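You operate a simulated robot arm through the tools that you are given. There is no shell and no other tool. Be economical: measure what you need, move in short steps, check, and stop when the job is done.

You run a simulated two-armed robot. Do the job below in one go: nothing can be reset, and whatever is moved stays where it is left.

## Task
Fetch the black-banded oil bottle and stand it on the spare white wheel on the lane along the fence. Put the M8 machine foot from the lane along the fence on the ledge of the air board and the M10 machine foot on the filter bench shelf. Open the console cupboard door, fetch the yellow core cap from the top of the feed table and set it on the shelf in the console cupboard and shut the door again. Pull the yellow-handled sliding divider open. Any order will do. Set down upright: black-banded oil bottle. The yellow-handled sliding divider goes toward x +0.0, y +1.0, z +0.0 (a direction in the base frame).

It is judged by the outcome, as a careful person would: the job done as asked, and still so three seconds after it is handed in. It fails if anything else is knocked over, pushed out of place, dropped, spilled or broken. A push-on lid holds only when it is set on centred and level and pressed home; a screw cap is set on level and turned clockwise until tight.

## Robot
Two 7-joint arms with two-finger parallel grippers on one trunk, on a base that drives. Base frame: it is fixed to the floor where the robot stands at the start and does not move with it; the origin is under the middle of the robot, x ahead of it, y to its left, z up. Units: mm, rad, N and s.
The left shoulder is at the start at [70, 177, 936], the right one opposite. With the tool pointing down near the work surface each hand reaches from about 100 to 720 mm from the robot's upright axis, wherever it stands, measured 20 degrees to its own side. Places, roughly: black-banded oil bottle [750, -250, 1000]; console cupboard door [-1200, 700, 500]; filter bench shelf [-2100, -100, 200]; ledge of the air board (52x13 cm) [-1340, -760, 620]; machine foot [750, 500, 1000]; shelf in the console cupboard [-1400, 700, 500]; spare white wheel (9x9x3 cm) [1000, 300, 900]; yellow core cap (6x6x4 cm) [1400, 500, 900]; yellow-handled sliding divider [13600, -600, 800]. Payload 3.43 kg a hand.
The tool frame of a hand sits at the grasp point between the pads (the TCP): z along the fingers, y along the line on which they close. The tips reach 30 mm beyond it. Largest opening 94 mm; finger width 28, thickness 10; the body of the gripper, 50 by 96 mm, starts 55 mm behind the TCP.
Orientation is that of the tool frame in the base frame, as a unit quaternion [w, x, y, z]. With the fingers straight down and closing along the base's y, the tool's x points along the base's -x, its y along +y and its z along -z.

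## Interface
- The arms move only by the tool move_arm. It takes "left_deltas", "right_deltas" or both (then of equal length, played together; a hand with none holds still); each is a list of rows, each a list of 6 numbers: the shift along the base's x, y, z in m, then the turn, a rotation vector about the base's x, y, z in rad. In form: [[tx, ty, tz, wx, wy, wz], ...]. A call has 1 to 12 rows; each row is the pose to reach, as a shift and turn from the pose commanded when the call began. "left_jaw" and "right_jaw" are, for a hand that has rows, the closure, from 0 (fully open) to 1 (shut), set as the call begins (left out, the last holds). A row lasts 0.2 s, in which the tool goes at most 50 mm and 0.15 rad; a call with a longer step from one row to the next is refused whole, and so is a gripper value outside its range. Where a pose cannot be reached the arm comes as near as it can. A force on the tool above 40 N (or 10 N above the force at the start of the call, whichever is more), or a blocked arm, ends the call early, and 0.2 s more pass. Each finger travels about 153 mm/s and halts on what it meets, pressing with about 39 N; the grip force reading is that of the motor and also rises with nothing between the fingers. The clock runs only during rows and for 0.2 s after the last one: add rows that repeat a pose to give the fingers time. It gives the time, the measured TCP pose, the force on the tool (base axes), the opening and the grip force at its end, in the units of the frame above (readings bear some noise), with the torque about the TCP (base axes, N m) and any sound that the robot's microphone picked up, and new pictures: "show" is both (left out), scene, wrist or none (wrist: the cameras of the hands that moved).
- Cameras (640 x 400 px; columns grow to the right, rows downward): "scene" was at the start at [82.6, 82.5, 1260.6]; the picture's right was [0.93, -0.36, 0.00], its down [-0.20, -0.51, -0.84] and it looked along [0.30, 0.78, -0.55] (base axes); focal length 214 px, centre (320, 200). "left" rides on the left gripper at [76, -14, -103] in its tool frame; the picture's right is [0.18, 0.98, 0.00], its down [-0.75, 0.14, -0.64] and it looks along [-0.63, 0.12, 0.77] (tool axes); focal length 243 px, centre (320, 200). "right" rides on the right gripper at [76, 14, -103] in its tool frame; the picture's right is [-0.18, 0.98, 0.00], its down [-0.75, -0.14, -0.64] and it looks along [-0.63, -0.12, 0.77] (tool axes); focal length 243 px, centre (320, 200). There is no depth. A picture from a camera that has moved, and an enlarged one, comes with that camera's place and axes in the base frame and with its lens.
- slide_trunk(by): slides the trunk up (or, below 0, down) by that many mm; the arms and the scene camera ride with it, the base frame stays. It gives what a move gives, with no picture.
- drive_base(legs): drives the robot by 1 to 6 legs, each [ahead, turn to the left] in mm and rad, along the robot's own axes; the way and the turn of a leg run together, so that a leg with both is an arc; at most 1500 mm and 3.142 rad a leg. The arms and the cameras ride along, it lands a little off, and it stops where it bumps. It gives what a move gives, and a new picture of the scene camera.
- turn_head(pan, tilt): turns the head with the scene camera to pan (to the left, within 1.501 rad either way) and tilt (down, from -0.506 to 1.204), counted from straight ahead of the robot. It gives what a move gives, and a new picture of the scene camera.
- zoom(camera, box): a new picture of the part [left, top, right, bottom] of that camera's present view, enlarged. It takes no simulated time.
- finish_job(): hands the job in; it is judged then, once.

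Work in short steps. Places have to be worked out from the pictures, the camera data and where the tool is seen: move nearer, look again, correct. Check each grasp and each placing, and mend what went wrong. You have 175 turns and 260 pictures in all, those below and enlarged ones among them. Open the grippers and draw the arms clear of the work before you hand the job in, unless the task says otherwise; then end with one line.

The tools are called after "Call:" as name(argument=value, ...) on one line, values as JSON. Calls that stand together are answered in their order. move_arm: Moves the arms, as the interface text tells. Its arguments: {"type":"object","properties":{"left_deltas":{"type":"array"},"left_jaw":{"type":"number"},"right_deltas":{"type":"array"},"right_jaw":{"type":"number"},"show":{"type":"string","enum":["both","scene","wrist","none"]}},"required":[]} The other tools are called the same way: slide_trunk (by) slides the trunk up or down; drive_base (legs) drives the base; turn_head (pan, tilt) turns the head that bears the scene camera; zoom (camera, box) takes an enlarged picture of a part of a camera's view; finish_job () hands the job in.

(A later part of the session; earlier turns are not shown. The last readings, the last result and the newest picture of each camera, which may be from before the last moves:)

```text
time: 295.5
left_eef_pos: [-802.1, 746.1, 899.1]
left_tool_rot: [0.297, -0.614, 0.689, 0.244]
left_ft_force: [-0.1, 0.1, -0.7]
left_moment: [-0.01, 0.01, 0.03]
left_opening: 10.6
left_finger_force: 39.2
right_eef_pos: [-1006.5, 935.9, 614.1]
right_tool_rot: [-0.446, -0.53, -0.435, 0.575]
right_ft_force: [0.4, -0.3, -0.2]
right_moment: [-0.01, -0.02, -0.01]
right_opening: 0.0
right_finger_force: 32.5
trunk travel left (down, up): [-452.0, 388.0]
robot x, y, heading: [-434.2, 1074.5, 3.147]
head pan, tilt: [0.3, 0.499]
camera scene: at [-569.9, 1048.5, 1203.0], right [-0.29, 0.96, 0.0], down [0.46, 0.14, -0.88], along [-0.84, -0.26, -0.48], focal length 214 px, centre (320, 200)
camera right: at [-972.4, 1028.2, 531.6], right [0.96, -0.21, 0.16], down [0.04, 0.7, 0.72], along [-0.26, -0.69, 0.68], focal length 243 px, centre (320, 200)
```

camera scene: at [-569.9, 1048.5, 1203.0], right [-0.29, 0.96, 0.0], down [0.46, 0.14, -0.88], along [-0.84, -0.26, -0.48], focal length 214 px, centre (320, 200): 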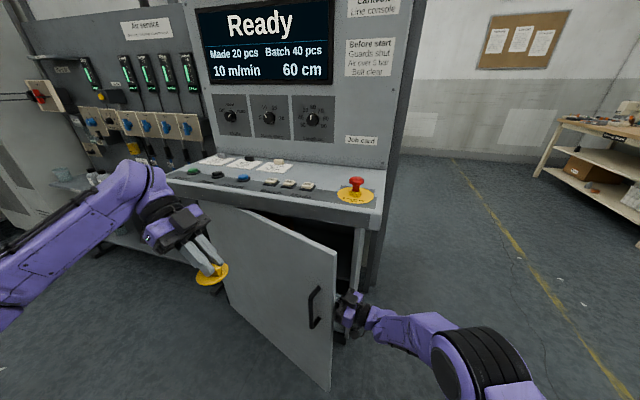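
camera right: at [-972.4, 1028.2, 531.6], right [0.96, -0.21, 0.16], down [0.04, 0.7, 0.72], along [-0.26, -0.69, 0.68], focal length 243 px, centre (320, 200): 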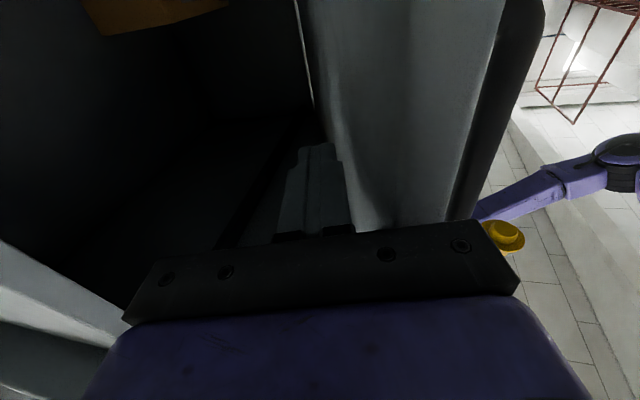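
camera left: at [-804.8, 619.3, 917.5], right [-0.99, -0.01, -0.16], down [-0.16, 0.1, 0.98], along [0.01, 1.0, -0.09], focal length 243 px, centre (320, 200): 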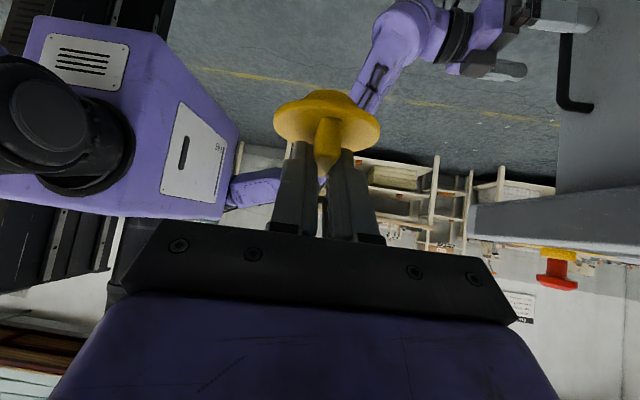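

Fingers are behind the door. I reverse the base 90 mm, which pulls the door further open.

Call:
drive_base(legs=[[-90, 0]])

Call:
move_arm(right_deltas=[[0.0, -0.02, 0, 0, 0, 0], [0.01, -0.04, 0, 0, 0, 0], [0.03, -0.055, 0, 0, 0, 0], [0.05, -0.07, 0, 0, 0, 0], [0.07, -0.085, 0, 0, 0, 0], [0.09, -0.1, 0, 0, 0, 0]], show="scene")

```text
time: 296.6
left_eef_pos: [-712.1, 744.5, 898.7]
left_tool_rot: [0.297, -0.615, 0.689, 0.246]
left_ft_force: [-0.3, 0.5, 0.2]
left_moment: [0.01, 0.05, 0.01]
left_opening: 10.5
left_finger_force: 39.0
right_eef_pos: [-916.3, 935.5, 614.2]
right_tool_rot: [-0.446, -0.529, -0.436, 0.576]
right_ft_force: [0.2, 0.3, 0.8]
right_moment: [-0.01, 0.01, -0.01]
right_opening: 0.0
right_finger_force: 32.8
trunk travel left (down, up): [-452.0, 388.0]
robot x, y, heading: [-346.6, 1076.1, 3.144]
head pan, tilt: [0.3, 0.499]
camera scene: at [-479.5, 1048.1, 1203.1], right [-0.3, 0.96, 0.0], down [0.46, 0.14, -0.88], along [-0.84, -0.26, -0.48], focal length 214 px, centre (320, 200)
```

scene: 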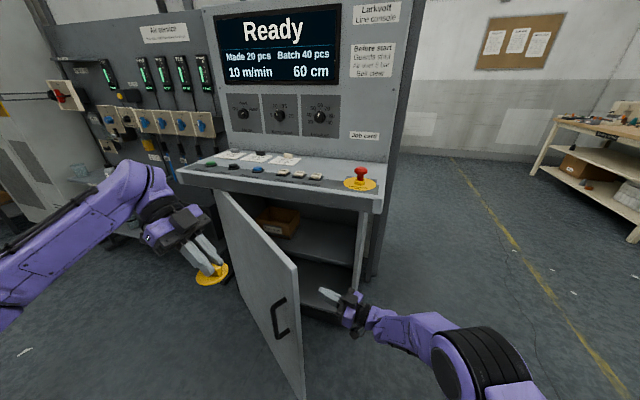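

```text
time: 298.0
left_eef_pos: [-713.9, 744.3, 898.7]
left_tool_rot: [0.298, -0.614, 0.689, 0.246]
left_ft_force: [0.3, 1.5, -0.5]
left_moment: [0.0, 0.03, 0.0]
left_opening: 10.5
left_finger_force: 38.7
right_eef_pos: [-828.6, 835.8, 614.1]
right_tool_rot: [-0.446, -0.53, -0.435, 0.575]
right_ft_force: [0.7, 0.1, -0.7]
right_moment: [0.04, -0.04, 0.01]
right_opening: 0.1
right_finger_force: 33.0
trunk travel left (down, up): [-452.0, 388.0]
robot x, y, heading: [-342.5, 1076.8, 3.138]
head pan, tilt: [0.3, 0.499]
camera scene: at [-480.6, 1047.9, 1203.0], right [-0.3, 0.96, 0.0], down [0.46, 0.14, -0.88], along [-0.84, -0.26, -0.48], focal length 214 px, centre (320, 200)
```

scene: 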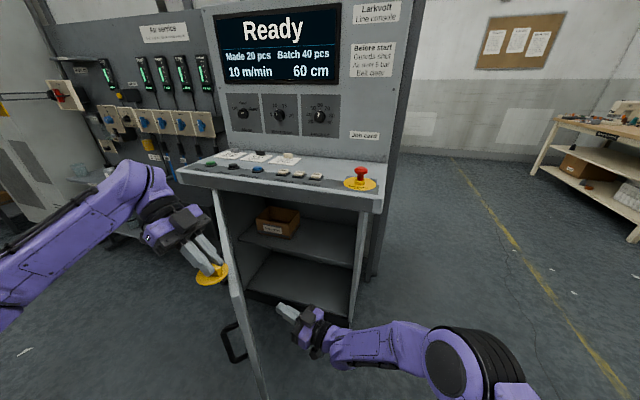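

The door swung wide open; inside there's a shelf (z≈480) with a box on its left part, free on the right (y≈700–950). I withdraw the right hand and turn the cap hand to point −x.

Call:
move_arm(right_deltas=[[0.0, 0.045, 0, 0, 0, 0], [0.0, 0.09, 0, 0, 0, 0], [0.01, 0.135, 0, 0, 0, 0], [0.03, 0.175, 0.01, 0, 0, 0], [0.05, 0.215, 0.02, 0, 0, 0], [0.06, 0.255, 0.04, 0, 0, 0], [0.07, 0.28, 0.08, 0, 0, 0], [0.08, 0.29, 0.12, 0, 0, 0], [0.09, 0.3, 0.16, 0, 0, 0], [0.1, 0.3, 0.2, 0, 0, 0], [0.1, 0.3, 0.24, 0, 0, 0]], left_deltas=[[0, 0.0, 0, 0, 0, 0.13], [0, 0.01, 0, 0, 0, 0.26], [0, 0.02, 0, 0, 0, 0.39], [0, 0.03, 0, 0, 0, 0.53], [0, 0.04, 0, 0, 0, 0.67], [0, 0.05, 0, 0, 0, 0.81], [0, 0.06, 0, 0, 0, 0.95], [0, 0.06, 0, 0, 0, 1.09], [0, 0.06, 0, 0, 0, 1.23], [0, 0.06, 0, 0, 0, 1.37], [0, 0.06, 0, 0, 0, 1.5]])

```text
time: 300.4
left_eef_pos: [-722.5, 802.0, 909.7]
left_tool_rot: [-0.05, 0.919, -0.085, -0.382]
left_ft_force: [0.1, 0.3, 0.3]
left_moment: [-0.01, 0.02, 0.01]
left_opening: 10.3
left_finger_force: 39.1
left hand out of reach, approached as far as the arm can: row 10, 11
right_eef_pos: [-725.5, 1135.0, 854.1]
right_tool_rot: [-0.447, -0.53, -0.436, 0.575]
right_ft_force: [0.4, -0.4, -0.6]
right_moment: [-0.01, -0.04, -0.02]
right_opening: 0.1
right_finger_force: 32.7
trunk travel left (down, up): [-452.0, 388.0]
robot x, y, heading: [-342.7, 1075.7, 3.141]
head pan, tilt: [0.3, 0.499]
camera scene: at [-479.9, 1048.4, 1203.0], right [-0.3, 0.96, 0.0], down [0.46, 0.14, -0.88], along [-0.84, -0.26, -0.48], focal length 214 px, centre (320, 200)
camera right: at [-692.1, 1228.6, 771.8], right [0.97, -0.21, 0.16], down [0.03, 0.7, 0.72], along [-0.26, -0.69, 0.68], focal length 243 px, centre (320, 200)
camera left: at [-596.4, 791.7, 928.1], right [-0.06, -0.99, -0.16], down [-0.1, -0.15, 0.98], along [-0.99, 0.08, -0.09], focal length 243 px, centre (320, 200)
```

scene: 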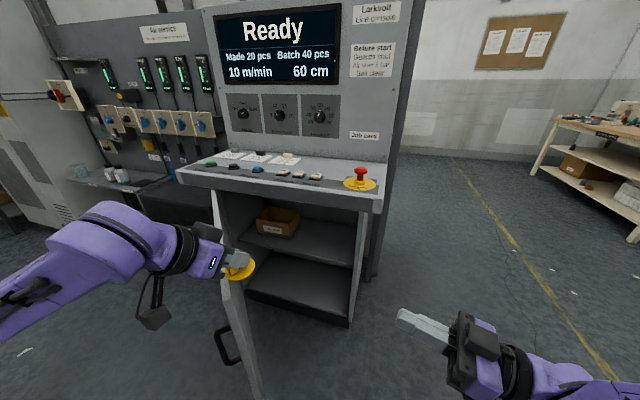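
right: 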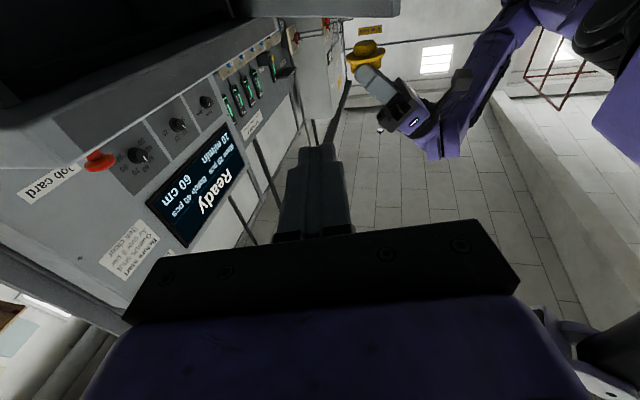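
left: 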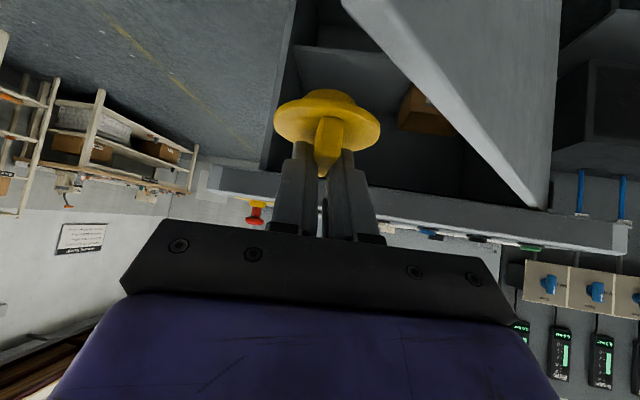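

The ray to the door tip says it is only ~46° open, with the cap hand just above its top. I raise the cap hand and bring the right hand back inside the door to push it further.

Call:
move_arm(left_deltas=[[0, 0, 0.03, 0, 0, 0], [0, 0, 0.06, 0, 0, 0], [0, 0, 0.09, 0, 0, 0], [0.0, 0, 0.12, 0, 0, 0], [0.0, 0, 0.15, 0, 0, 0], [0, 0, 0.15, 0, 0, 0], [0, 0, 0.15, 0, 0, 0], [0, 0, 0.15, 0, 0, 0], [0, 0, 0.15, 0, 0, 0], [0, 0, 0.15, 0, 0, 0], [0, 0, 0.15, 0, 0, 0]], right_deltas=[[0.0, 0.0, -0.04, 0, 0, 0], [0.0, 0.0, -0.08, 0, 0, 0], [-0.01, 0.0, -0.12, 0, 0, 0], [-0.03, -0.0, -0.16, 0, 0, 0], [-0.05, -0.01, -0.2, 0, 0, 0], [-0.07, -0.03, -0.23, 0, 0, 0], [-0.09, -0.07, -0.24, 0, 0, 0], [-0.11, -0.11, -0.24, 0, 0, 0], [-0.12, -0.155, -0.24, 0, 0, 0], [-0.12, -0.2, -0.24, 0, 0, 0], [-0.12, -0.245, -0.24, 0, 0, 0]], show="scene")

```text
time: 302.8
left_eef_pos: [-725.0, 801.8, 1060.3]
left_tool_rot: [-0.05, 0.919, -0.085, -0.382]
left_ft_force: [0.7, 0.4, 0.0]
left_moment: [0.03, -0.03, 0.03]
left_opening: 10.7
left_finger_force: 39.3
right_eef_pos: [-849.1, 890.7, 614.3]
right_tool_rot: [-0.446, -0.531, -0.435, 0.575]
right_ft_force: [-0.5, -0.5, 0.3]
right_moment: [0.03, -0.04, -0.03]
right_opening: 0.3
right_finger_force: 32.8
trunk travel left (down, up): [-452.0, 388.0]
robot x, y, heading: [-347.6, 1077.0, 3.144]
head pan, tilt: [0.3, 0.499]
camera scene: at [-480.7, 1047.2, 1203.0], right [-0.3, 0.96, 0.0], down [0.46, 0.14, -0.88], along [-0.84, -0.26, -0.48], focal length 214 px, centre (320, 200)
```

scene: 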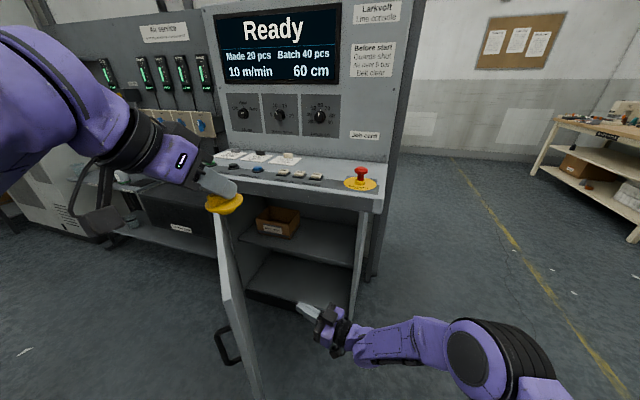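

I sweep the right fist along the inner face, following the opening arc.

Call:
move_arm(right_deltas=[[0.02, -0.045, 0, 0, 0, 0], [0.04, -0.085, 0, 0, 0, 0], [0.055, -0.125, 0, 0, 0, 0], [0.075, -0.155, 0, 0, 0, 0], [0.1, -0.187, 0, 0, 0, 0], [0.128, -0.216, 0, 0, 0, 0], [0.143, -0.24, 0, 0, 0, 0], [0.157, -0.265, 0, 0, 0, 0], [0.171, -0.29, 0, 0, 0, 0], [0.185, -0.313, 0, 0, 0, 0], [0.196, -0.34, 0, 0, 0, 0], [0.205, -0.37, 0, 0, 0, 0]], show="scene")

```text
time: 305.1
left_eef_pos: [-725.4, 802.4, 1059.6]
left_tool_rot: [-0.05, 0.919, -0.086, -0.382]
left_ft_force: [-0.6, 0.2, -0.1]
left_moment: [0.02, -0.03, 0.02]
left_opening: 10.9
left_finger_force: 38.8
right_eef_pos: [-750.2, 721.2, 601.0]
right_tool_rot: [-0.358, -0.53, -0.472, 0.607]
right_ft_force: [-0.3, -0.5, 0.0]
right_moment: [0.0, 0.0, 0.0]
right_opening: 0.0
right_finger_force: 33.1
right hand out of reach, approached as far as the arm can: row 6, 7, 8, 9, 10, 11
trunk travel left (down, up): [-452.0, 388.0]
robot x, y, heading: [-340.7, 1076.5, 3.141]
head pan, tilt: [0.3, 0.499]
stopped in row 11 (right hand): the arm was blocked; the commanded pose is now the measured one
camera scene: at [-481.0, 1048.2, 1202.9], right [-0.3, 0.96, 0.0], down [0.46, 0.14, -0.88], along [-0.84, -0.26, -0.48], focal length 214 px, centre (320, 200)
```

scene: 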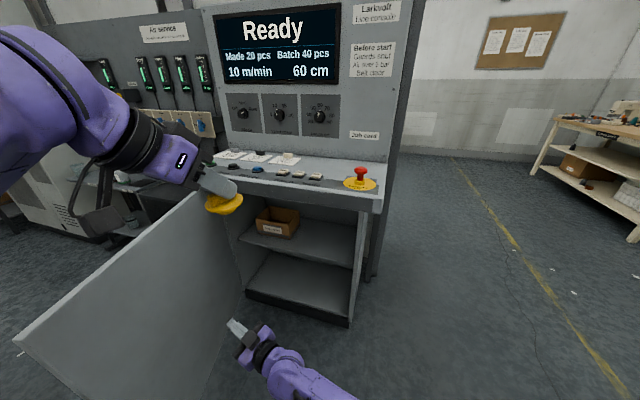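

The door is now about 80° open. I withdraw the right hand clear and up.

Call:
move_arm(right_deltas=[[-0.01, 0.045, 0, 0, 0, 0], [-0.02, 0.09, 0, 0, 0, 0], [-0.02, 0.135, 0, 0, 0, 0], [-0.02, 0.18, 0, 0, 0, 0], [-0.02, 0.225, 0, 0, 0, 0], [-0.02, 0.27, 0, 0, 0, 0], [-0.01, 0.315, 0, 0, 0, 0], [0.0, 0.36, 0, 0, 0, 0], [0.03, 0.395, 0.0, 0, 0, 0], [0.06, 0.41, 0.03, 0, 0, 0], [0.08, 0.42, 0.07, 0, 0, 0], [0.09, 0.42, 0.11, 0, 0, 0]], show="none")

Call:
turn_head(pan=0.6, tilt=0.7)

```text
time: 307.8
left_eef_pos: [-724.4, 803.0, 1059.2]
left_tool_rot: [-0.051, 0.919, -0.085, -0.382]
left_ft_force: [0.5, 0.6, -0.2]
left_moment: [0.04, -0.03, 0.03]
left_opening: 10.7
left_finger_force: 38.8
right_eef_pos: [-662.4, 1136.7, 705.8]
right_tool_rot: [-0.361, -0.529, -0.471, 0.607]
right_ft_force: [0.0, -0.7, 0.3]
right_moment: [0.01, -0.02, -0.01]
right_opening: 0.0
right_finger_force: 33.1
right hand out of reach, approached as far as the arm can: row 12
trunk travel left (down, up): [-452.0, 388.0]
robot x, y, heading: [-344.2, 1074.3, 3.141]
head pan, tilt: [0.3, 0.499]
```

```text
time: 308.6
left_eef_pos: [-724.2, 803.5, 1060.4]
left_tool_rot: [-0.05, 0.919, -0.084, -0.382]
left_ft_force: [-0.4, -0.5, -0.1]
left_moment: [-0.02, 0.02, -0.01]
left_opening: 10.7
left_finger_force: 39.1
right_eef_pos: [-663.3, 1136.8, 705.6]
right_tool_rot: [-0.361, -0.529, -0.471, 0.607]
right_ft_force: [-0.5, 0.1, 0.2]
right_moment: [0.04, 0.02, -0.02]
right_opening: 0.0
right_finger_force: 33.2
trunk travel left (down, up): [-452.0, 388.0]
robot x, y, heading: [-346.0, 1077.3, 3.137]
head pan, tilt: [0.6, 0.7]
camera scene: at [-464.0, 1027.2, 1185.3], right [-0.56, 0.83, 0.0], down [0.53, 0.36, -0.77], along [-0.63, -0.43, -0.64], focal length 214 px, centre (320, 200)
```

scene: 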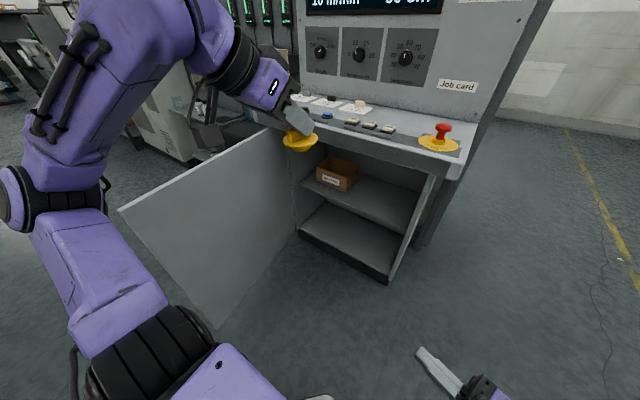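

Shelf z≈500, door ≈90° open. I drive ahead 260, then lower the cap hand in front of the opening.

Call:
drive_base(legs=[[260, 0]])

Call:
move_arm(left_deltas=[[0.01, 0.01, -0.045, 0, 0, 0], [0.02, 0.02, -0.09, 0, 0, 0], [0.02, 0.03, -0.135, 0, 0, 0], [0.02, 0.03, -0.18, 0, 0, 0], [0.02, 0.03, -0.225, 0, 0, 0], [0.02, 0.03, -0.27, 0, 0, 0], [0.02, 0.03, -0.315, 0, 0, 0], [0.02, 0.03, -0.36, 0, 0, 0], [0.02, 0.03, -0.405, 0, 0, 0], [0.02, 0.03, -0.44, 0, 0, 0], [0.02, 0.03, -0.44, 0, 0, 0]])

```text
time: 310.4
left_eef_pos: [-990.0, 802.4, 1060.4]
left_tool_rot: [-0.05, 0.919, -0.085, -0.381]
left_ft_force: [0.1, 0.0, 0.3]
left_moment: [0.0, 0.0, 0.0]
left_opening: 10.8
left_finger_force: 39.2
right_eef_pos: [-927.5, 1136.0, 705.9]
right_tool_rot: [-0.36, -0.528, -0.471, 0.608]
right_ft_force: [0.3, -0.2, 0.4]
right_moment: [-0.03, 0.0, 0.02]
right_opening: 0.0
right_finger_force: 32.9
trunk travel left (down, up): [-452.0, 388.0]
robot x, y, heading: [-608.2, 1075.1, 3.14]
head pan, tilt: [0.6, 0.7]
camera scene: at [-728.5, 1027.6, 1185.2], right [-0.56, 0.83, 0.0], down [0.53, 0.36, -0.76], along [-0.63, -0.43, -0.64], focal length 214 px, centre (320, 200)
```

scene: 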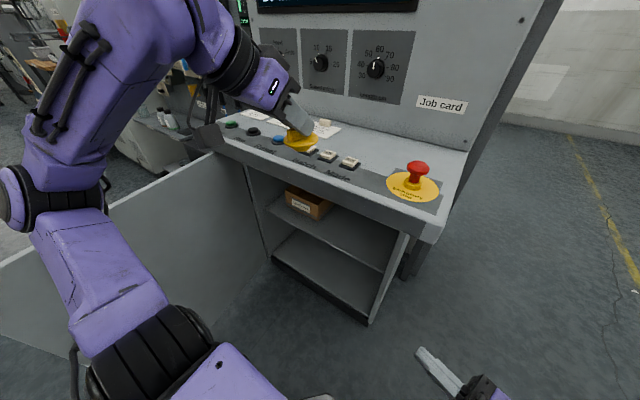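

```text
time: 312.8
left_eef_pos: [-1012.4, 821.8, 590.7]
left_tool_rot: [-0.051, 0.919, -0.085, -0.381]
left_ft_force: [-0.8, -1.2, -1.4]
left_moment: [-0.01, 0.0, -0.02]
left_opening: 10.6
left_finger_force: 38.8
left hand out of reach, approached as far as the arm can: row 3, 4, 5, 6, 7, 8, 9, 10, 11
right_eef_pos: [-927.4, 1137.2, 705.9]
right_tool_rot: [-0.36, -0.529, -0.47, 0.608]
right_ft_force: [-0.3, 0.7, 0.2]
right_moment: [0.0, -0.01, 0.01]
right_opening: 0.1
right_finger_force: 33.5
trunk travel left (down, up): [-452.0, 388.0]
robot x, y, heading: [-600.7, 1076.5, 3.143]
head pan, tilt: [0.6, 0.7]
camera scene: at [-727.4, 1027.4, 1185.3], right [-0.56, 0.83, 0.0], down [0.53, 0.36, -0.76], along [-0.63, -0.43, -0.64], focal length 214 px, centre (320, 200)
camera left: at [-886.1, 811.0, 609.1], right [-0.06, -0.98, -0.16], down [-0.11, -0.15, 0.98], along [-0.99, 0.08, -0.1], focal length 243 px, centre (320, 200)
```

scene: 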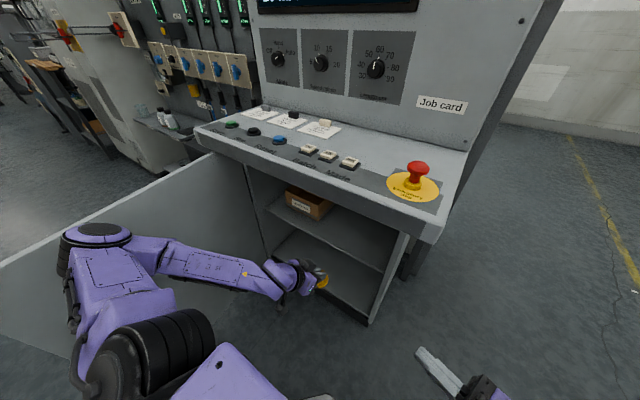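
left: 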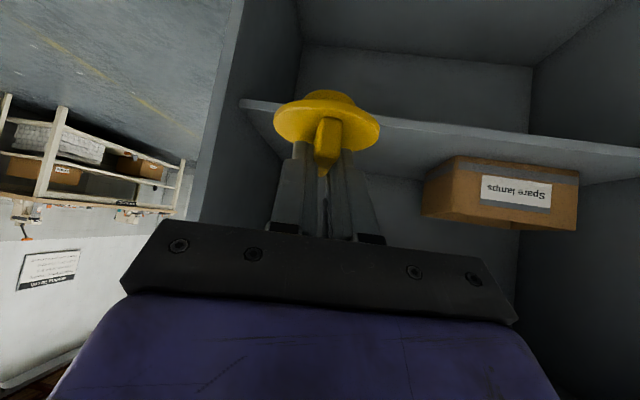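

Triangulation: the shelf's front edge is at x≈-1240, z≈448, back at ≈-1550. I tuck the right hand back, then drive 120 ahead so that the cap hand enters.

Call:
move_arm(right_deltas=[[0.04, 0.02, 0, 0, 0, 0], [0.08, 0.04, 0.0, 0, 0, 0], [0.12, 0.06, 0, 0, 0, 0]], show="none")

Call:
drive_base(legs=[[120, 0]])

Call:
zoom(camera="left", box=[0, 0, 640, 400])

```text
time: 313.6
left_eef_pos: [-1012.1, 823.1, 592.4]
left_tool_rot: [-0.05, 0.919, -0.086, -0.382]
left_ft_force: [0.1, 0.1, 0.6]
left_moment: [0.01, 0.0, 0.02]
left_opening: 10.7
left_finger_force: 38.5
right_eef_pos: [-833.6, 1212.1, 649.4]
right_tool_rot: [-0.362, -0.527, -0.471, 0.608]
right_ft_force: [0.9, 0.1, -0.9]
right_moment: [0.03, 0.01, -0.01]
right_opening: 0.2
right_finger_force: 32.7
right hand out of reach, approached as far as the arm can: row 1, 2, 3
trunk travel left (down, up): [-452.0, 388.0]
robot x, y, heading: [-605.3, 1075.5, 3.136]
head pan, tilt: [0.6, 0.7]
```

```text
time: 314.9
left_eef_pos: [-1134.3, 821.7, 590.3]
left_tool_rot: [-0.051, 0.919, -0.085, -0.381]
left_ft_force: [0.2, -0.4, -0.5]
left_moment: [0.02, 0.03, -0.01]
left_opening: 10.6
left_finger_force: 39.1
right_eef_pos: [-955.5, 1211.3, 649.2]
right_tool_rot: [-0.362, -0.528, -0.471, 0.607]
right_ft_force: [-0.3, -0.2, -0.4]
right_moment: [-0.02, 0.02, 0.03]
right_opening: 0.1
right_finger_force: 33.4
trunk travel left (down, up): [-452.0, 388.0]
robot x, y, heading: [-729.7, 1074.7, 3.139]
head pan, tilt: [0.6, 0.7]
camera scene: at [-849.8, 1027.8, 1185.1], right [-0.56, 0.83, 0.0], down [0.53, 0.36, -0.76], along [-0.63, -0.43, -0.64], focal length 214 px, centre (320, 200)
```

scene: 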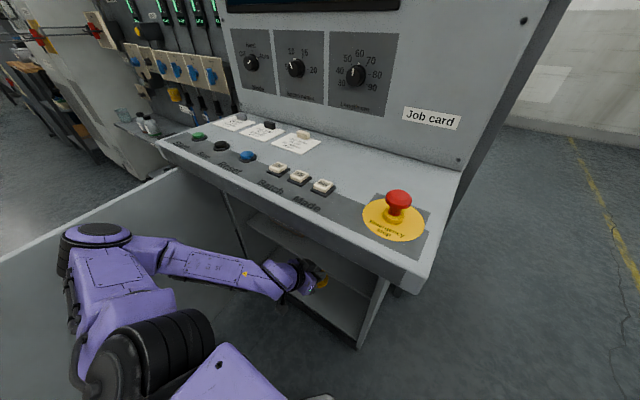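

```text
1.00 times, centred on (320, 200) of left (not enlarged: the box is as wide or as high as the picture)
camera zoom: at [-1008.2, 810.9, 609.2], right [-0.06, -0.99, -0.16], down [-0.11, -0.15, 0.98], along [-0.99, 0.08, -0.1], focal length 243 px, centre (320, 200)
```

zoom: 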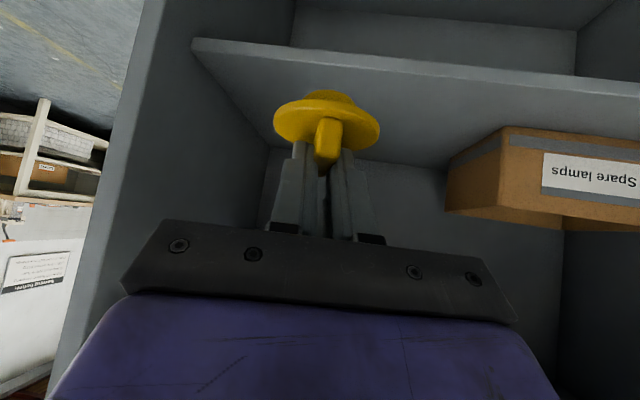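

Shelf: front edge x≈-1200, top z≈468; box lies at y<640. I advance 165 mm inward, lowering to z≈535.

Call:
move_arm(left_deltas=[[-0.03, 0, 0, 0, 0, 0], [-0.065, 0, 0, 0, 0, 0], [-0.1, 0, -0.005, 0, 0, 0], [-0.135, 0, -0.02, 0, 0, 0], [-0.165, 0, -0.04, 0, 0, 0], [-0.165, 0, -0.05, 0, 0, 0], [-0.165, 0, -0.055, 0, 0, 0]])

```text
time: 316.5
left_eef_pos: [-1292.7, 821.1, 539.1]
left_tool_rot: [-0.052, 0.918, -0.088, -0.384]
left_ft_force: [0.4, 0.5, 0.8]
left_moment: [-0.05, -0.04, -0.01]
left_opening: 10.6
left_finger_force: 38.6
right_eef_pos: [-949.6, 1211.0, 650.0]
right_tool_rot: [-0.358, -0.524, -0.473, 0.611]
right_ft_force: [0.1, -0.1, -0.5]
right_moment: [0.0, 0.02, 0.0]
right_opening: 0.0
right_finger_force: 33.2
trunk travel left (down, up): [-452.0, 388.0]
robot x, y, heading: [-730.8, 1078.9, -3.14]
head pan, tilt: [0.6, 0.7]
camera scene: at [-837.6, 1027.1, 1185.3], right [-0.57, 0.82, 0.01], down [0.52, 0.37, -0.77], along [-0.64, -0.43, -0.64], focal length 214 px, centre (320, 200)
camera left: at [-1166.7, 811.2, 556.8], right [-0.07, -0.99, -0.16], down [-0.1, -0.15, 0.98], along [-0.99, 0.08, -0.09], focal length 243 px, centre (320, 200)
```

scene: 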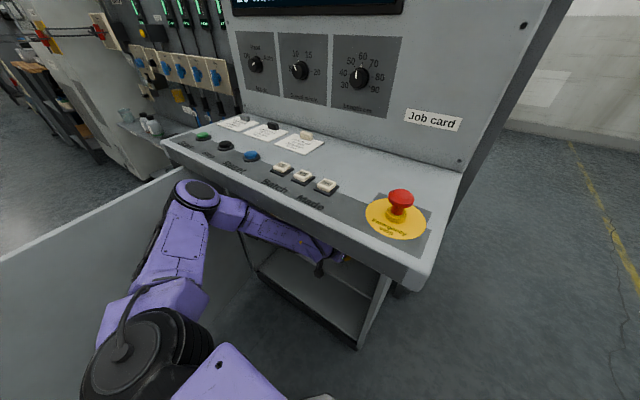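
left: 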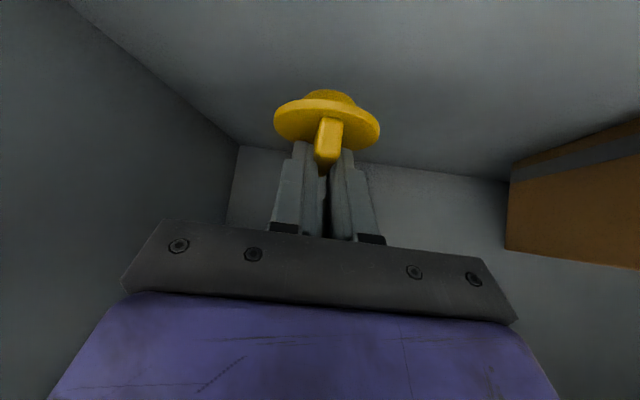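

The base shifted back ~10 mm, suggesting the arm brushes something (likely under the lip). I check with another view before lowering.

Call:
turn_head(pan=0.8, tilt=1.0)

```text
time: 317.3
left_eef_pos: [-1292.0, 821.1, 539.3]
left_tool_rot: [-0.049, 0.919, -0.086, -0.382]
left_ft_force: [-0.2, -1.5, -0.3]
left_moment: [0.0, 0.01, 0.01]
left_opening: 10.9
left_finger_force: 39.2
right_eef_pos: [-951.7, 1210.9, 650.0]
right_tool_rot: [-0.36, -0.524, -0.472, 0.61]
right_ft_force: [-1.0, -0.6, 0.0]
right_moment: [0.02, 0.0, -0.02]
right_opening: 0.3
right_finger_force: 33.6
trunk travel left (down, up): [-452.0, 388.0]
robot x, y, heading: [-729.7, 1073.5, -3.138]
head pan, tilt: [0.799, 1.0]
camera scene: at [-818.0, 1026.9, 1162.2], right [-0.72, 0.7, 0.01], down [0.58, 0.6, -0.55], along [-0.38, -0.39, -0.84], focal length 214 px, centre (320, 200)
```

scene: 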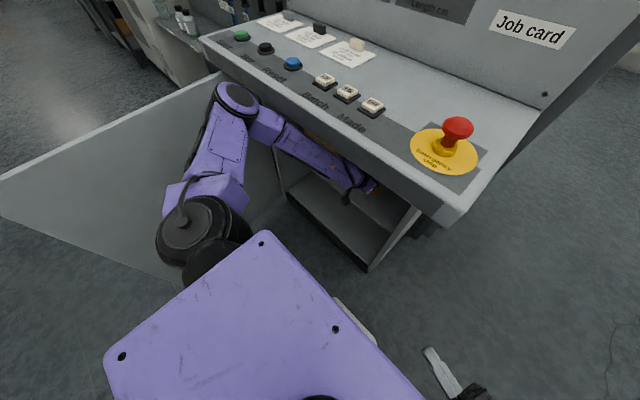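

The elbow is close to the desk lip, so I back the base 30 mm (cap still well over the shelf) and then lower with the trunk.

Call:
drive_base(legs=[[-30, 0]])

Call:
slide_trunk(by=-10)

Call:
zoom(camera="left", box=[160, 0, 480, 200])

```text
time: 318.1
left_eef_pos: [-1269.0, 821.7, 539.1]
left_tool_rot: [-0.05, 0.919, -0.085, -0.383]
left_ft_force: [0.4, 0.2, 0.5]
left_moment: [0.0, 0.04, 0.01]
left_opening: 10.6
left_finger_force: 39.0
right_eef_pos: [-925.1, 1211.2, 648.1]
right_tool_rot: [-0.361, -0.527, -0.471, 0.608]
right_ft_force: [-0.3, 0.2, 0.2]
right_moment: [0.07, 0.01, -0.04]
right_opening: 0.0
right_finger_force: 33.3
trunk travel left (down, up): [-452.0, 388.0]
robot x, y, heading: [-699.8, 1079.2, 3.144]
head pan, tilt: [0.799, 1.0]
camera scene: at [-796.0, 1026.2, 1162.3], right [-0.72, 0.7, 0.0], down [0.59, 0.6, -0.54], along [-0.38, -0.39, -0.84], focal length 214 px, centre (320, 200)
```

scene: 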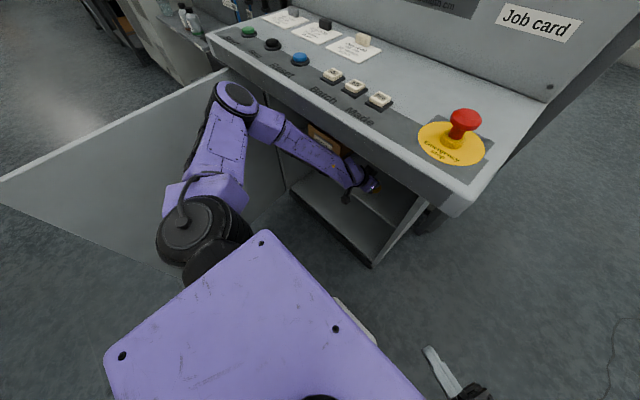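

```text
time: 318.7
left_eef_pos: [-1269.7, 821.6, 527.3]
left_tool_rot: [-0.05, 0.918, -0.085, -0.383]
left_ft_force: [-0.7, 0.2, -0.1]
left_moment: [0.0, 0.01, 0.01]
left_opening: 10.7
left_finger_force: 39.3
right_eef_pos: [-925.5, 1211.2, 638.9]
right_tool_rot: [-0.363, -0.527, -0.471, 0.607]
right_ft_force: [-0.4, -0.5, -0.8]
right_moment: [-0.01, 0.02, 0.01]
right_opening: 0.0
right_finger_force: 33.5
trunk travel left (down, up): [-442.0, 398.0]
robot x, y, heading: [-695.7, 1075.7, 3.141]
head pan, tilt: [0.799, 1.0]
```

```text
2.00 times, centred on (320, 100) of left
camera zoom: at [-1143.4, 810.2, 546.0], right [-0.06, -0.99, -0.16], down [-0.1, -0.15, 0.98], along [-0.99, 0.08, -0.09], focal length 485 px, centre (320, 400)
```

zoom: 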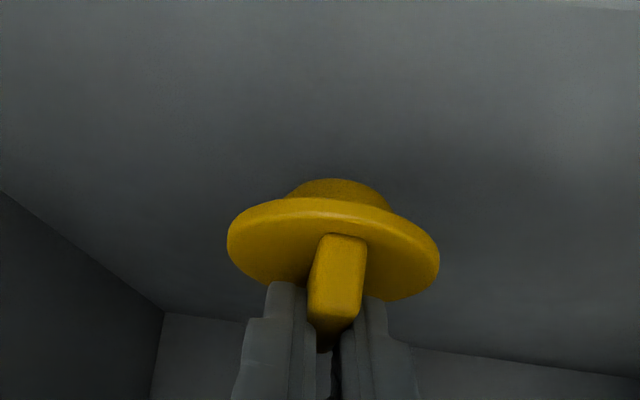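

I lower the hand in 3 mm steps until contact.

Call:
move_arm(left_deltas=[[0, 0, -0.003, 0, 0, 0], [0, 0, -0.006, 0, 0, 0], [0, 0, -0.009, 0, 0, 0], [0, 0, -0.011, 0, 0, 0]], show="none")

Call:
move_arm(left_deltas=[[0, 0, -0.003, 0, 0, 0], [0, 0, -0.005, 0, 0, 0], [0, 0, -0.007, 0, 0, 0]], show="none")

Call:
zoom(camera="left", box=[160, 0, 480, 200])

```text
time: 319.7
left_eef_pos: [-1270.6, 821.6, 517.3]
left_tool_rot: [-0.05, 0.918, -0.085, -0.384]
left_ft_force: [0.5, 0.7, -1.0]
left_moment: [0.01, 0.01, 0.01]
left_opening: 10.8
left_finger_force: 39.3
right_eef_pos: [-926.1, 1211.3, 639.6]
right_tool_rot: [-0.362, -0.528, -0.47, 0.608]
right_ft_force: [0.0, 0.8, 0.0]
right_moment: [-0.03, -0.01, 0.0]
right_opening: 0.0
right_finger_force: 33.0
trunk travel left (down, up): [-442.0, 398.0]
robot x, y, heading: [-699.1, 1075.2, 3.135]
head pan, tilt: [0.799, 1.0]
```

```text
time: 320.5
left_eef_pos: [-1270.1, 820.7, 510.7]
left_tool_rot: [-0.05, 0.918, -0.086, -0.383]
left_ft_force: [0.2, 0.0, -0.2]
left_moment: [-0.02, 0.01, 0.0]
left_opening: 10.7
left_finger_force: 39.1
right_eef_pos: [-925.2, 1211.2, 637.7]
right_tool_rot: [-0.361, -0.527, -0.471, 0.608]
right_ft_force: [0.1, 1.2, -0.6]
right_moment: [-0.01, 0.01, 0.0]
right_opening: 0.0
right_finger_force: 33.3
trunk travel left (down, up): [-442.0, 398.0]
robot x, y, heading: [-698.6, 1073.3, 3.142]
head pan, tilt: [0.799, 1.0]
```

```text
2.00 times, centred on (320, 100) of left
camera zoom: at [-1143.6, 810.0, 528.3], right [-0.07, -0.99, -0.16], down [-0.1, -0.15, 0.98], along [-0.99, 0.08, -0.09], focal length 485 px, centre (320, 400)
```

zoom: 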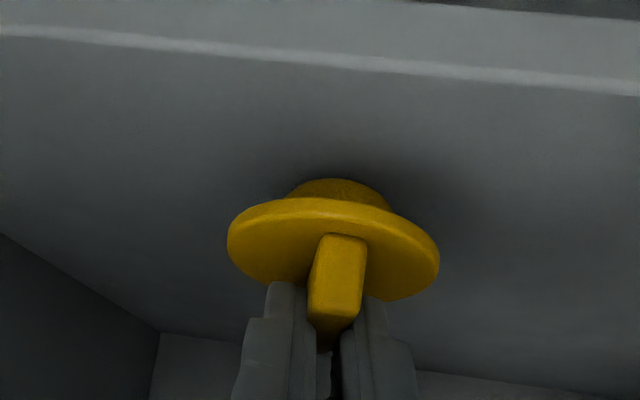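

Still no contact; shadow shows it's close. I continue lowering.

Call:
move_arm(left_deltas=[[0, 0, -0.002, 0, 0, 0], [0, 0, -0.004, 0, 0, 0], [0, 0, -0.006, 0, 0, 0], [0, 0, -0.008, 0, 0, 0]], show="none")

Call:
move_arm(left_deltas=[[0, 0, -0.002, 0, 0, 0], [0, 0, -0.004, 0, 0, 0], [0, 0, -0.006, 0, 0, 0]], show="none")

Call:
zoom(camera="left", box=[160, 0, 480, 200])

```text
time: 321.5
left_eef_pos: [-1269.1, 821.6, 505.7]
left_tool_rot: [-0.051, 0.917, -0.086, -0.385]
left_ft_force: [1.1, -0.8, 16.8]
left_moment: [-0.12, -0.11, 0.01]
left_opening: 10.6
left_finger_force: 39.3
right_eef_pos: [-924.3, 1212.3, 639.8]
right_tool_rot: [-0.361, -0.527, -0.471, 0.608]
right_ft_force: [0.7, -0.3, -0.6]
right_moment: [-0.01, -0.03, -0.03]
right_opening: 0.0
right_finger_force: 33.3
trunk travel left (down, up): [-442.0, 398.0]
robot x, y, heading: [-697.9, 1077.4, 3.135]
head pan, tilt: [0.799, 1.0]
```

```text
time: 322.2
left_eef_pos: [-1274.4, 822.7, 505.2]
left_tool_rot: [-0.052, 0.916, -0.086, -0.389]
left_ft_force: [5.6, -0.4, 20.4]
left_moment: [-0.05, -0.31, 0.03]
left_opening: 10.7
left_finger_force: 39.1
right_eef_pos: [-924.7, 1210.6, 640.3]
right_tool_rot: [-0.361, -0.526, -0.472, 0.609]
right_ft_force: [0.1, -0.7, 0.4]
right_moment: [-0.03, -0.02, 0.03]
right_opening: 0.0
right_finger_force: 33.1
trunk travel left (down, up): [-442.0, 398.0]
robot x, y, heading: [-699.7, 1077.4, -3.141]
head pan, tilt: [0.799, 1.0]
stopped in row 3 (left hand): the force on the tool passed its limit at 42 N (the readings are from after the stop); the commanded pose is now the measured one
```

```text
2.00 times, centred on (320, 100) of left
camera zoom: at [-1145.9, 811.1, 521.7], right [-0.07, -0.98, -0.16], down [-0.09, -0.15, 0.98], along [-0.99, 0.08, -0.08], focal length 485 px, centre (320, 400)
```

zoom: 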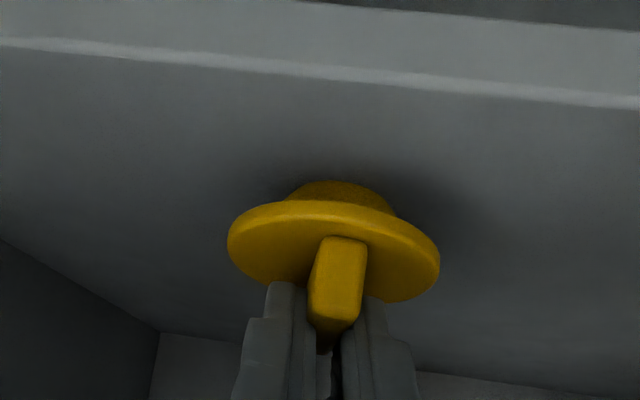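

Contact at z≈505. I relieve the load, open the fingers, and back out along the tool axis.

Call:
move_arm(left_deltas=[[0, 0, 0.001, 0, 0, 0], [0.0, 0, 0.002, 0, 0, 0]], show="none")

Call:
move_arm(left_deltas=[[0, 0, 0, 0, 0, 0], [0, 0, 0, 0, 0, 0], [0, 0, 0, 0, 0, 0], [0.01, -0.002, 0.01, 0, 0, 0], [0.03, -0.006, 0.03, 0, 0, 0], [0.055, -0.011, 0.045, 0, 0, 0], [0.09, -0.015, 0.05, 0, 0, 0]], left_jaw=0.35, show="wrist")

```text
time: 322.8
left_eef_pos: [-1272.8, 822.2, 505.3]
left_tool_rot: [-0.05, 0.917, -0.086, -0.387]
left_ft_force: [-2.7, 2.1, 16.9]
left_moment: [0.02, 0.15, -0.04]
left_opening: 10.5
left_finger_force: 38.3
right_eef_pos: [-925.2, 1211.8, 639.5]
right_tool_rot: [-0.362, -0.527, -0.471, 0.608]
right_ft_force: [0.4, -0.3, -0.1]
right_moment: [0.01, 0.01, -0.01]
right_opening: 0.2
right_finger_force: 32.5
trunk travel left (down, up): [-442.0, 398.0]
robot x, y, heading: [-699.3, 1076.1, 3.142]
head pan, tilt: [0.799, 1.0]
```

```text
time: 324.4
left_eef_pos: [-1181.8, 807.2, 553.8]
left_tool_rot: [-0.051, 0.918, -0.085, -0.385]
left_ft_force: [0.3, 0.0, -0.5]
left_moment: [0.01, -0.01, -0.02]
left_opening: 61.0
left_finger_force: 0.1
right_eef_pos: [-925.5, 1211.1, 638.7]
right_tool_rot: [-0.361, -0.527, -0.471, 0.608]
right_ft_force: [-0.7, 0.4, -0.5]
right_moment: [0.0, -0.01, -0.01]
right_opening: 0.0
right_finger_force: 33.1
trunk travel left (down, up): [-442.0, 398.0]
robot x, y, heading: [-696.7, 1075.3, 3.144]
head pan, tilt: [0.799, 1.0]
camera left: at [-1054.6, 796.0, 571.0], right [-0.07, -0.99, -0.16], down [-0.1, -0.15, 0.98], along [-0.99, 0.08, -0.09], focal length 243 px, centre (320, 200)
```

left: 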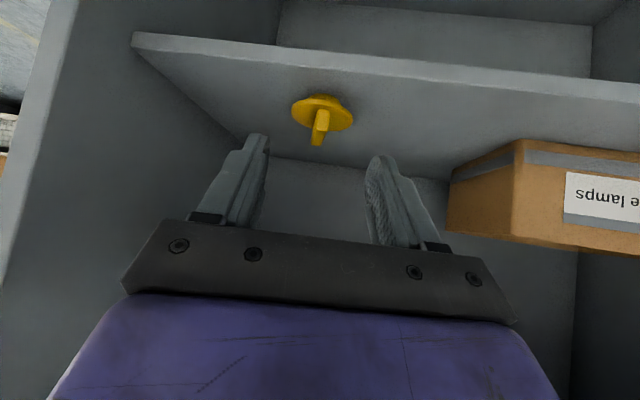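

The cap stands on the shelf. I reverse out, then retract the left hand and make a fist for closing the door.

Call:
drive_base(legs=[[-250, 0]])

Call:
move_arm(left_deltas=[[0.03, 0.0, 0.01, 0, 0, 0], [0.06, 0.0, 0.02, 0, 0, 0], [0.09, 0.0, 0.03, 0, 0, 0], [0.12, 0, 0.04, 0, 0, 0], [0.14, 0, 0.05, 0, 0, 0]], left_jaw=1, show="none")

Call:
drive_base(legs=[[0, -0.88], [-650, 0], [0, 0.88]])

Call:
turn_head(pan=0.0, tilt=0.5)

```text
time: 326.2
left_eef_pos: [-937.8, 807.5, 554.6]
left_tool_rot: [-0.051, 0.917, -0.087, -0.386]
left_ft_force: [0.3, -1.0, -0.1]
left_moment: [-0.01, 0.02, -0.05]
left_opening: 61.1
left_finger_force: 0.1
right_eef_pos: [-680.8, 1211.1, 638.5]
right_tool_rot: [-0.36, -0.527, -0.471, 0.609]
right_ft_force: [0.3, 0.1, 0.2]
right_moment: [-0.01, 0.03, 0.0]
right_opening: 0.0
right_finger_force: 33.3
trunk travel left (down, up): [-442.0, 398.0]
robot x, y, heading: [-455.5, 1069.8, 3.135]
head pan, tilt: [0.799, 1.0]
camera scene: at [-552.5, 1025.6, 1152.0], right [-0.71, 0.7, 0.0], down [0.59, 0.6, -0.54], along [-0.38, -0.39, -0.84], focal length 214 px, centre (320, 200)
```

scene: 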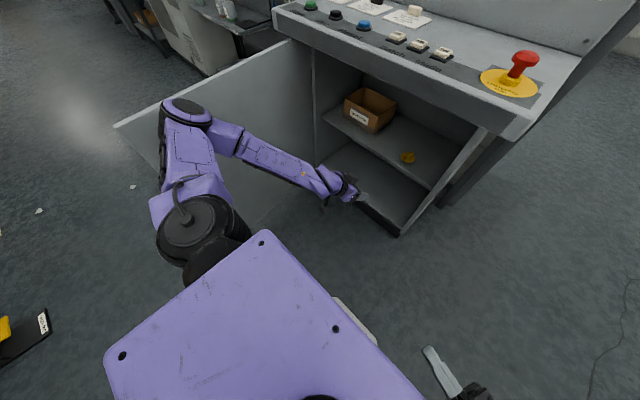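

```text
time: 327.4
left_eef_pos: [-840.4, 787.7, 567.9]
left_tool_rot: [-0.052, 0.917, -0.087, -0.386]
left_ft_force: [-0.4, -0.1, -0.8]
left_moment: [-0.01, 0.02, 0.0]
left_opening: 0.0
left_finger_force: 33.1
left hand out of reach, approached as far as the arm can: row 3, 4, 5
right_eef_pos: [-680.8, 1211.1, 639.1]
right_tool_rot: [-0.36, -0.528, -0.471, 0.608]
right_ft_force: [0.2, -0.1, 0.2]
right_moment: [-0.01, 0.03, -0.01]
right_opening: 0.0
right_finger_force: 33.0
trunk travel left (down, up): [-442.0, 398.0]
robot x, y, heading: [-458.2, 1077.5, 3.138]
head pan, tilt: [0.799, 1.0]
```

```text
time: 333.4
left_eef_pos: [-511.6, 694.7, 568.5]
left_tool_rot: [-0.21, 0.788, -0.479, -0.325]
left_ft_force: [-0.1, -0.4, 0.4]
left_moment: [-0.04, 0.0, -0.01]
left_opening: 0.0
left_finger_force: 32.7
right_eef_pos: [-80.9, 835.6, 637.5]
right_tool_rot: [-0.067, -0.677, -0.194, 0.706]
right_ft_force: [-0.2, -0.5, 0.0]
right_moment: [0.01, -0.01, 0.0]
right_opening: 0.0
right_finger_force: 33.0
trunk travel left (down, up): [-442.0, 398.0]
robot x, y, heading: [-45.4, 565.6, 2.226]
head pan, tilt: [0.799, 1.0]
stopped in leg 2: the robot was blocked; the commanded pose is now the measured one
camera scene: at [-141.3, 625.6, 1152.3], right [0.11, 0.99, -0.01], down [0.83, -0.1, -0.54], along [-0.54, 0.05, -0.84], focal length 214 px, centre (320, 200)
```

scene: 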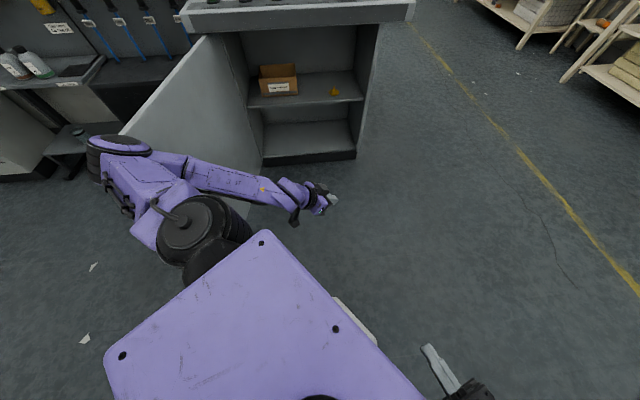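

```text
time: 334.5
left_eef_pos: [-512.1, 694.0, 567.4]
left_tool_rot: [-0.209, 0.789, -0.478, -0.324]
left_ft_force: [-0.4, 0.6, -0.5]
left_moment: [0.0, 0.01, 0.01]
left_opening: 0.0
left_finger_force: 33.0
right_eef_pos: [-81.6, 835.6, 635.8]
right_tool_rot: [-0.068, -0.678, -0.194, 0.706]
right_ft_force: [0.0, -0.8, -0.3]
right_moment: [0.0, -0.04, 0.0]
right_opening: 0.2
right_finger_force: 33.2
trunk travel left (down, up): [-442.0, 398.0]
robot x, y, heading: [-46.2, 569.0, 2.231]
head pan, tilt: [0.0, 0.499]
camera scene: at [-128.7, 691.1, 1192.1], right [0.79, 0.62, -0.01], down [0.29, -0.39, -0.87], along [-0.54, 0.69, -0.48], focal length 214 px, centre (320, 200)
```

scene: 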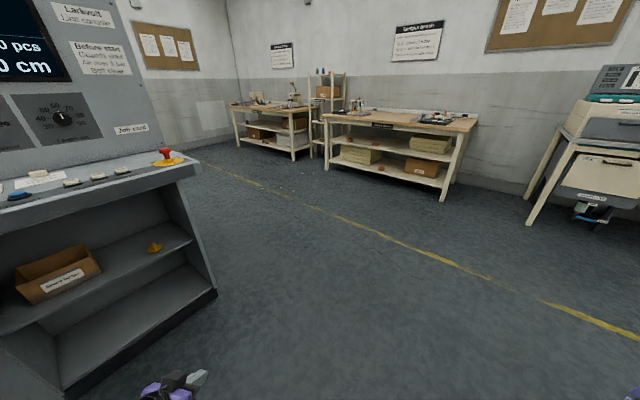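

The base was blocked in reverse, probably by the right elbow at the table's corner. I raise the left hand above the door's height before turning left.

Call:
move_arm(left_deltas=[[0, 0, 0.045, 0, 0, 0], [0, 0, 0.09, 0, 0, 0], [0, 0, 0.135, 0, 0, 0], [0, 0, 0.18, 0, 0, 0], [0, 0, 0.225, 0, 0, 0], [0, 0, 0.27, 0, 0, 0], [0, 0, 0.315, 0, 0, 0], [0, 0, 0.36, 0, 0, 0], [0, 0, 0.38, 0, 0, 0]], show="none")

Call:
drive_base(legs=[[0, 0.91]])

Call:
turn_head(pan=0.3, tilt=0.6)

```text
time: 336.5
left_eef_pos: [-513.1, 687.1, 946.8]
left_tool_rot: [-0.215, 0.789, -0.476, -0.325]
left_ft_force: [-0.2, -0.3, 0.0]
left_moment: [0.01, -0.02, 0.01]
left_opening: 0.2
left_finger_force: 33.2
left hand out of reach, approached as far as the arm can: row 1, 2, 3, 4, 5, 6, 7
right_eef_pos: [-84.2, 830.6, 638.0]
right_tool_rot: [-0.064, -0.679, -0.196, 0.704]
right_ft_force: [0.1, 0.4, 0.2]
right_moment: [0.03, -0.01, 0.0]
right_opening: 0.0
right_finger_force: 32.8
trunk travel left (down, up): [-442.0, 398.0]
robot x, y, heading: [-46.0, 568.1, 2.235]
head pan, tilt: [0.0, 0.499]
```

```text
time: 337.8
left_eef_pos: [-520.0, 624.4, 951.7]
left_tool_rot: [-0.18, 0.819, -0.422, -0.345]
left_ft_force: [0.6, -0.2, 0.4]
left_moment: [0.01, 0.05, -0.03]
left_opening: 0.0
left_finger_force: 33.3
right_eef_pos: [-125.0, 828.3, 638.3]
right_tool_rot: [-0.123, -0.659, -0.249, 0.699]
right_ft_force: [0.1, 0.6, -0.2]
right_moment: [0.0, -0.01, 0.0]
right_opening: 0.2
right_finger_force: 33.0
trunk travel left (down, up): [-442.0, 398.0]
robot x, y, heading: [-50.0, 571.6, 2.383]
head pan, tilt: [0.0, 0.499]
stopped in leg 1: the robot was blocked; the commanded pose is now the measured one
camera scene: at [-140.4, 682.6, 1193.5], right [0.69, 0.72, -0.01], down [0.34, -0.34, -0.88], along [-0.64, 0.6, -0.48], focal length 214 px, centre (320, 200)
```

scene: 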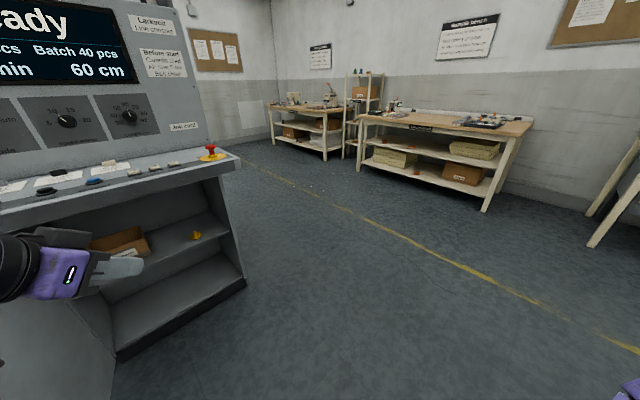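

```text
time: 338.6
left_eef_pos: [-523.3, 624.9, 947.9]
left_tool_rot: [-0.178, 0.822, -0.419, -0.342]
left_ft_force: [0.8, -0.4, 0.7]
left_moment: [0.01, -0.04, -0.01]
left_opening: 0.0
left_finger_force: 33.2
right_eef_pos: [-126.0, 829.3, 635.7]
right_tool_rot: [-0.126, -0.659, -0.25, 0.698]
right_ft_force: [-0.6, 0.9, 0.3]
right_moment: [-0.01, 0.01, 0.02]
right_opening: 0.0
right_finger_force: 32.6
trunk travel left (down, up): [-442.0, 398.0]
robot x, y, heading: [-44.9, 572.6, 2.381]
head pan, tilt: [0.3, 0.6]
camera scene: at [-154.0, 663.4, 1184.1], right [0.44, 0.9, -0.02], down [0.5, -0.26, -0.82], along [-0.74, 0.36, -0.57], focal length 214 px, centre (320, 200)
```

scene: 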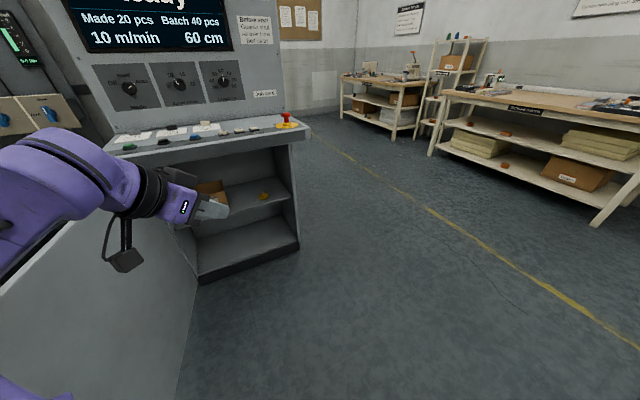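

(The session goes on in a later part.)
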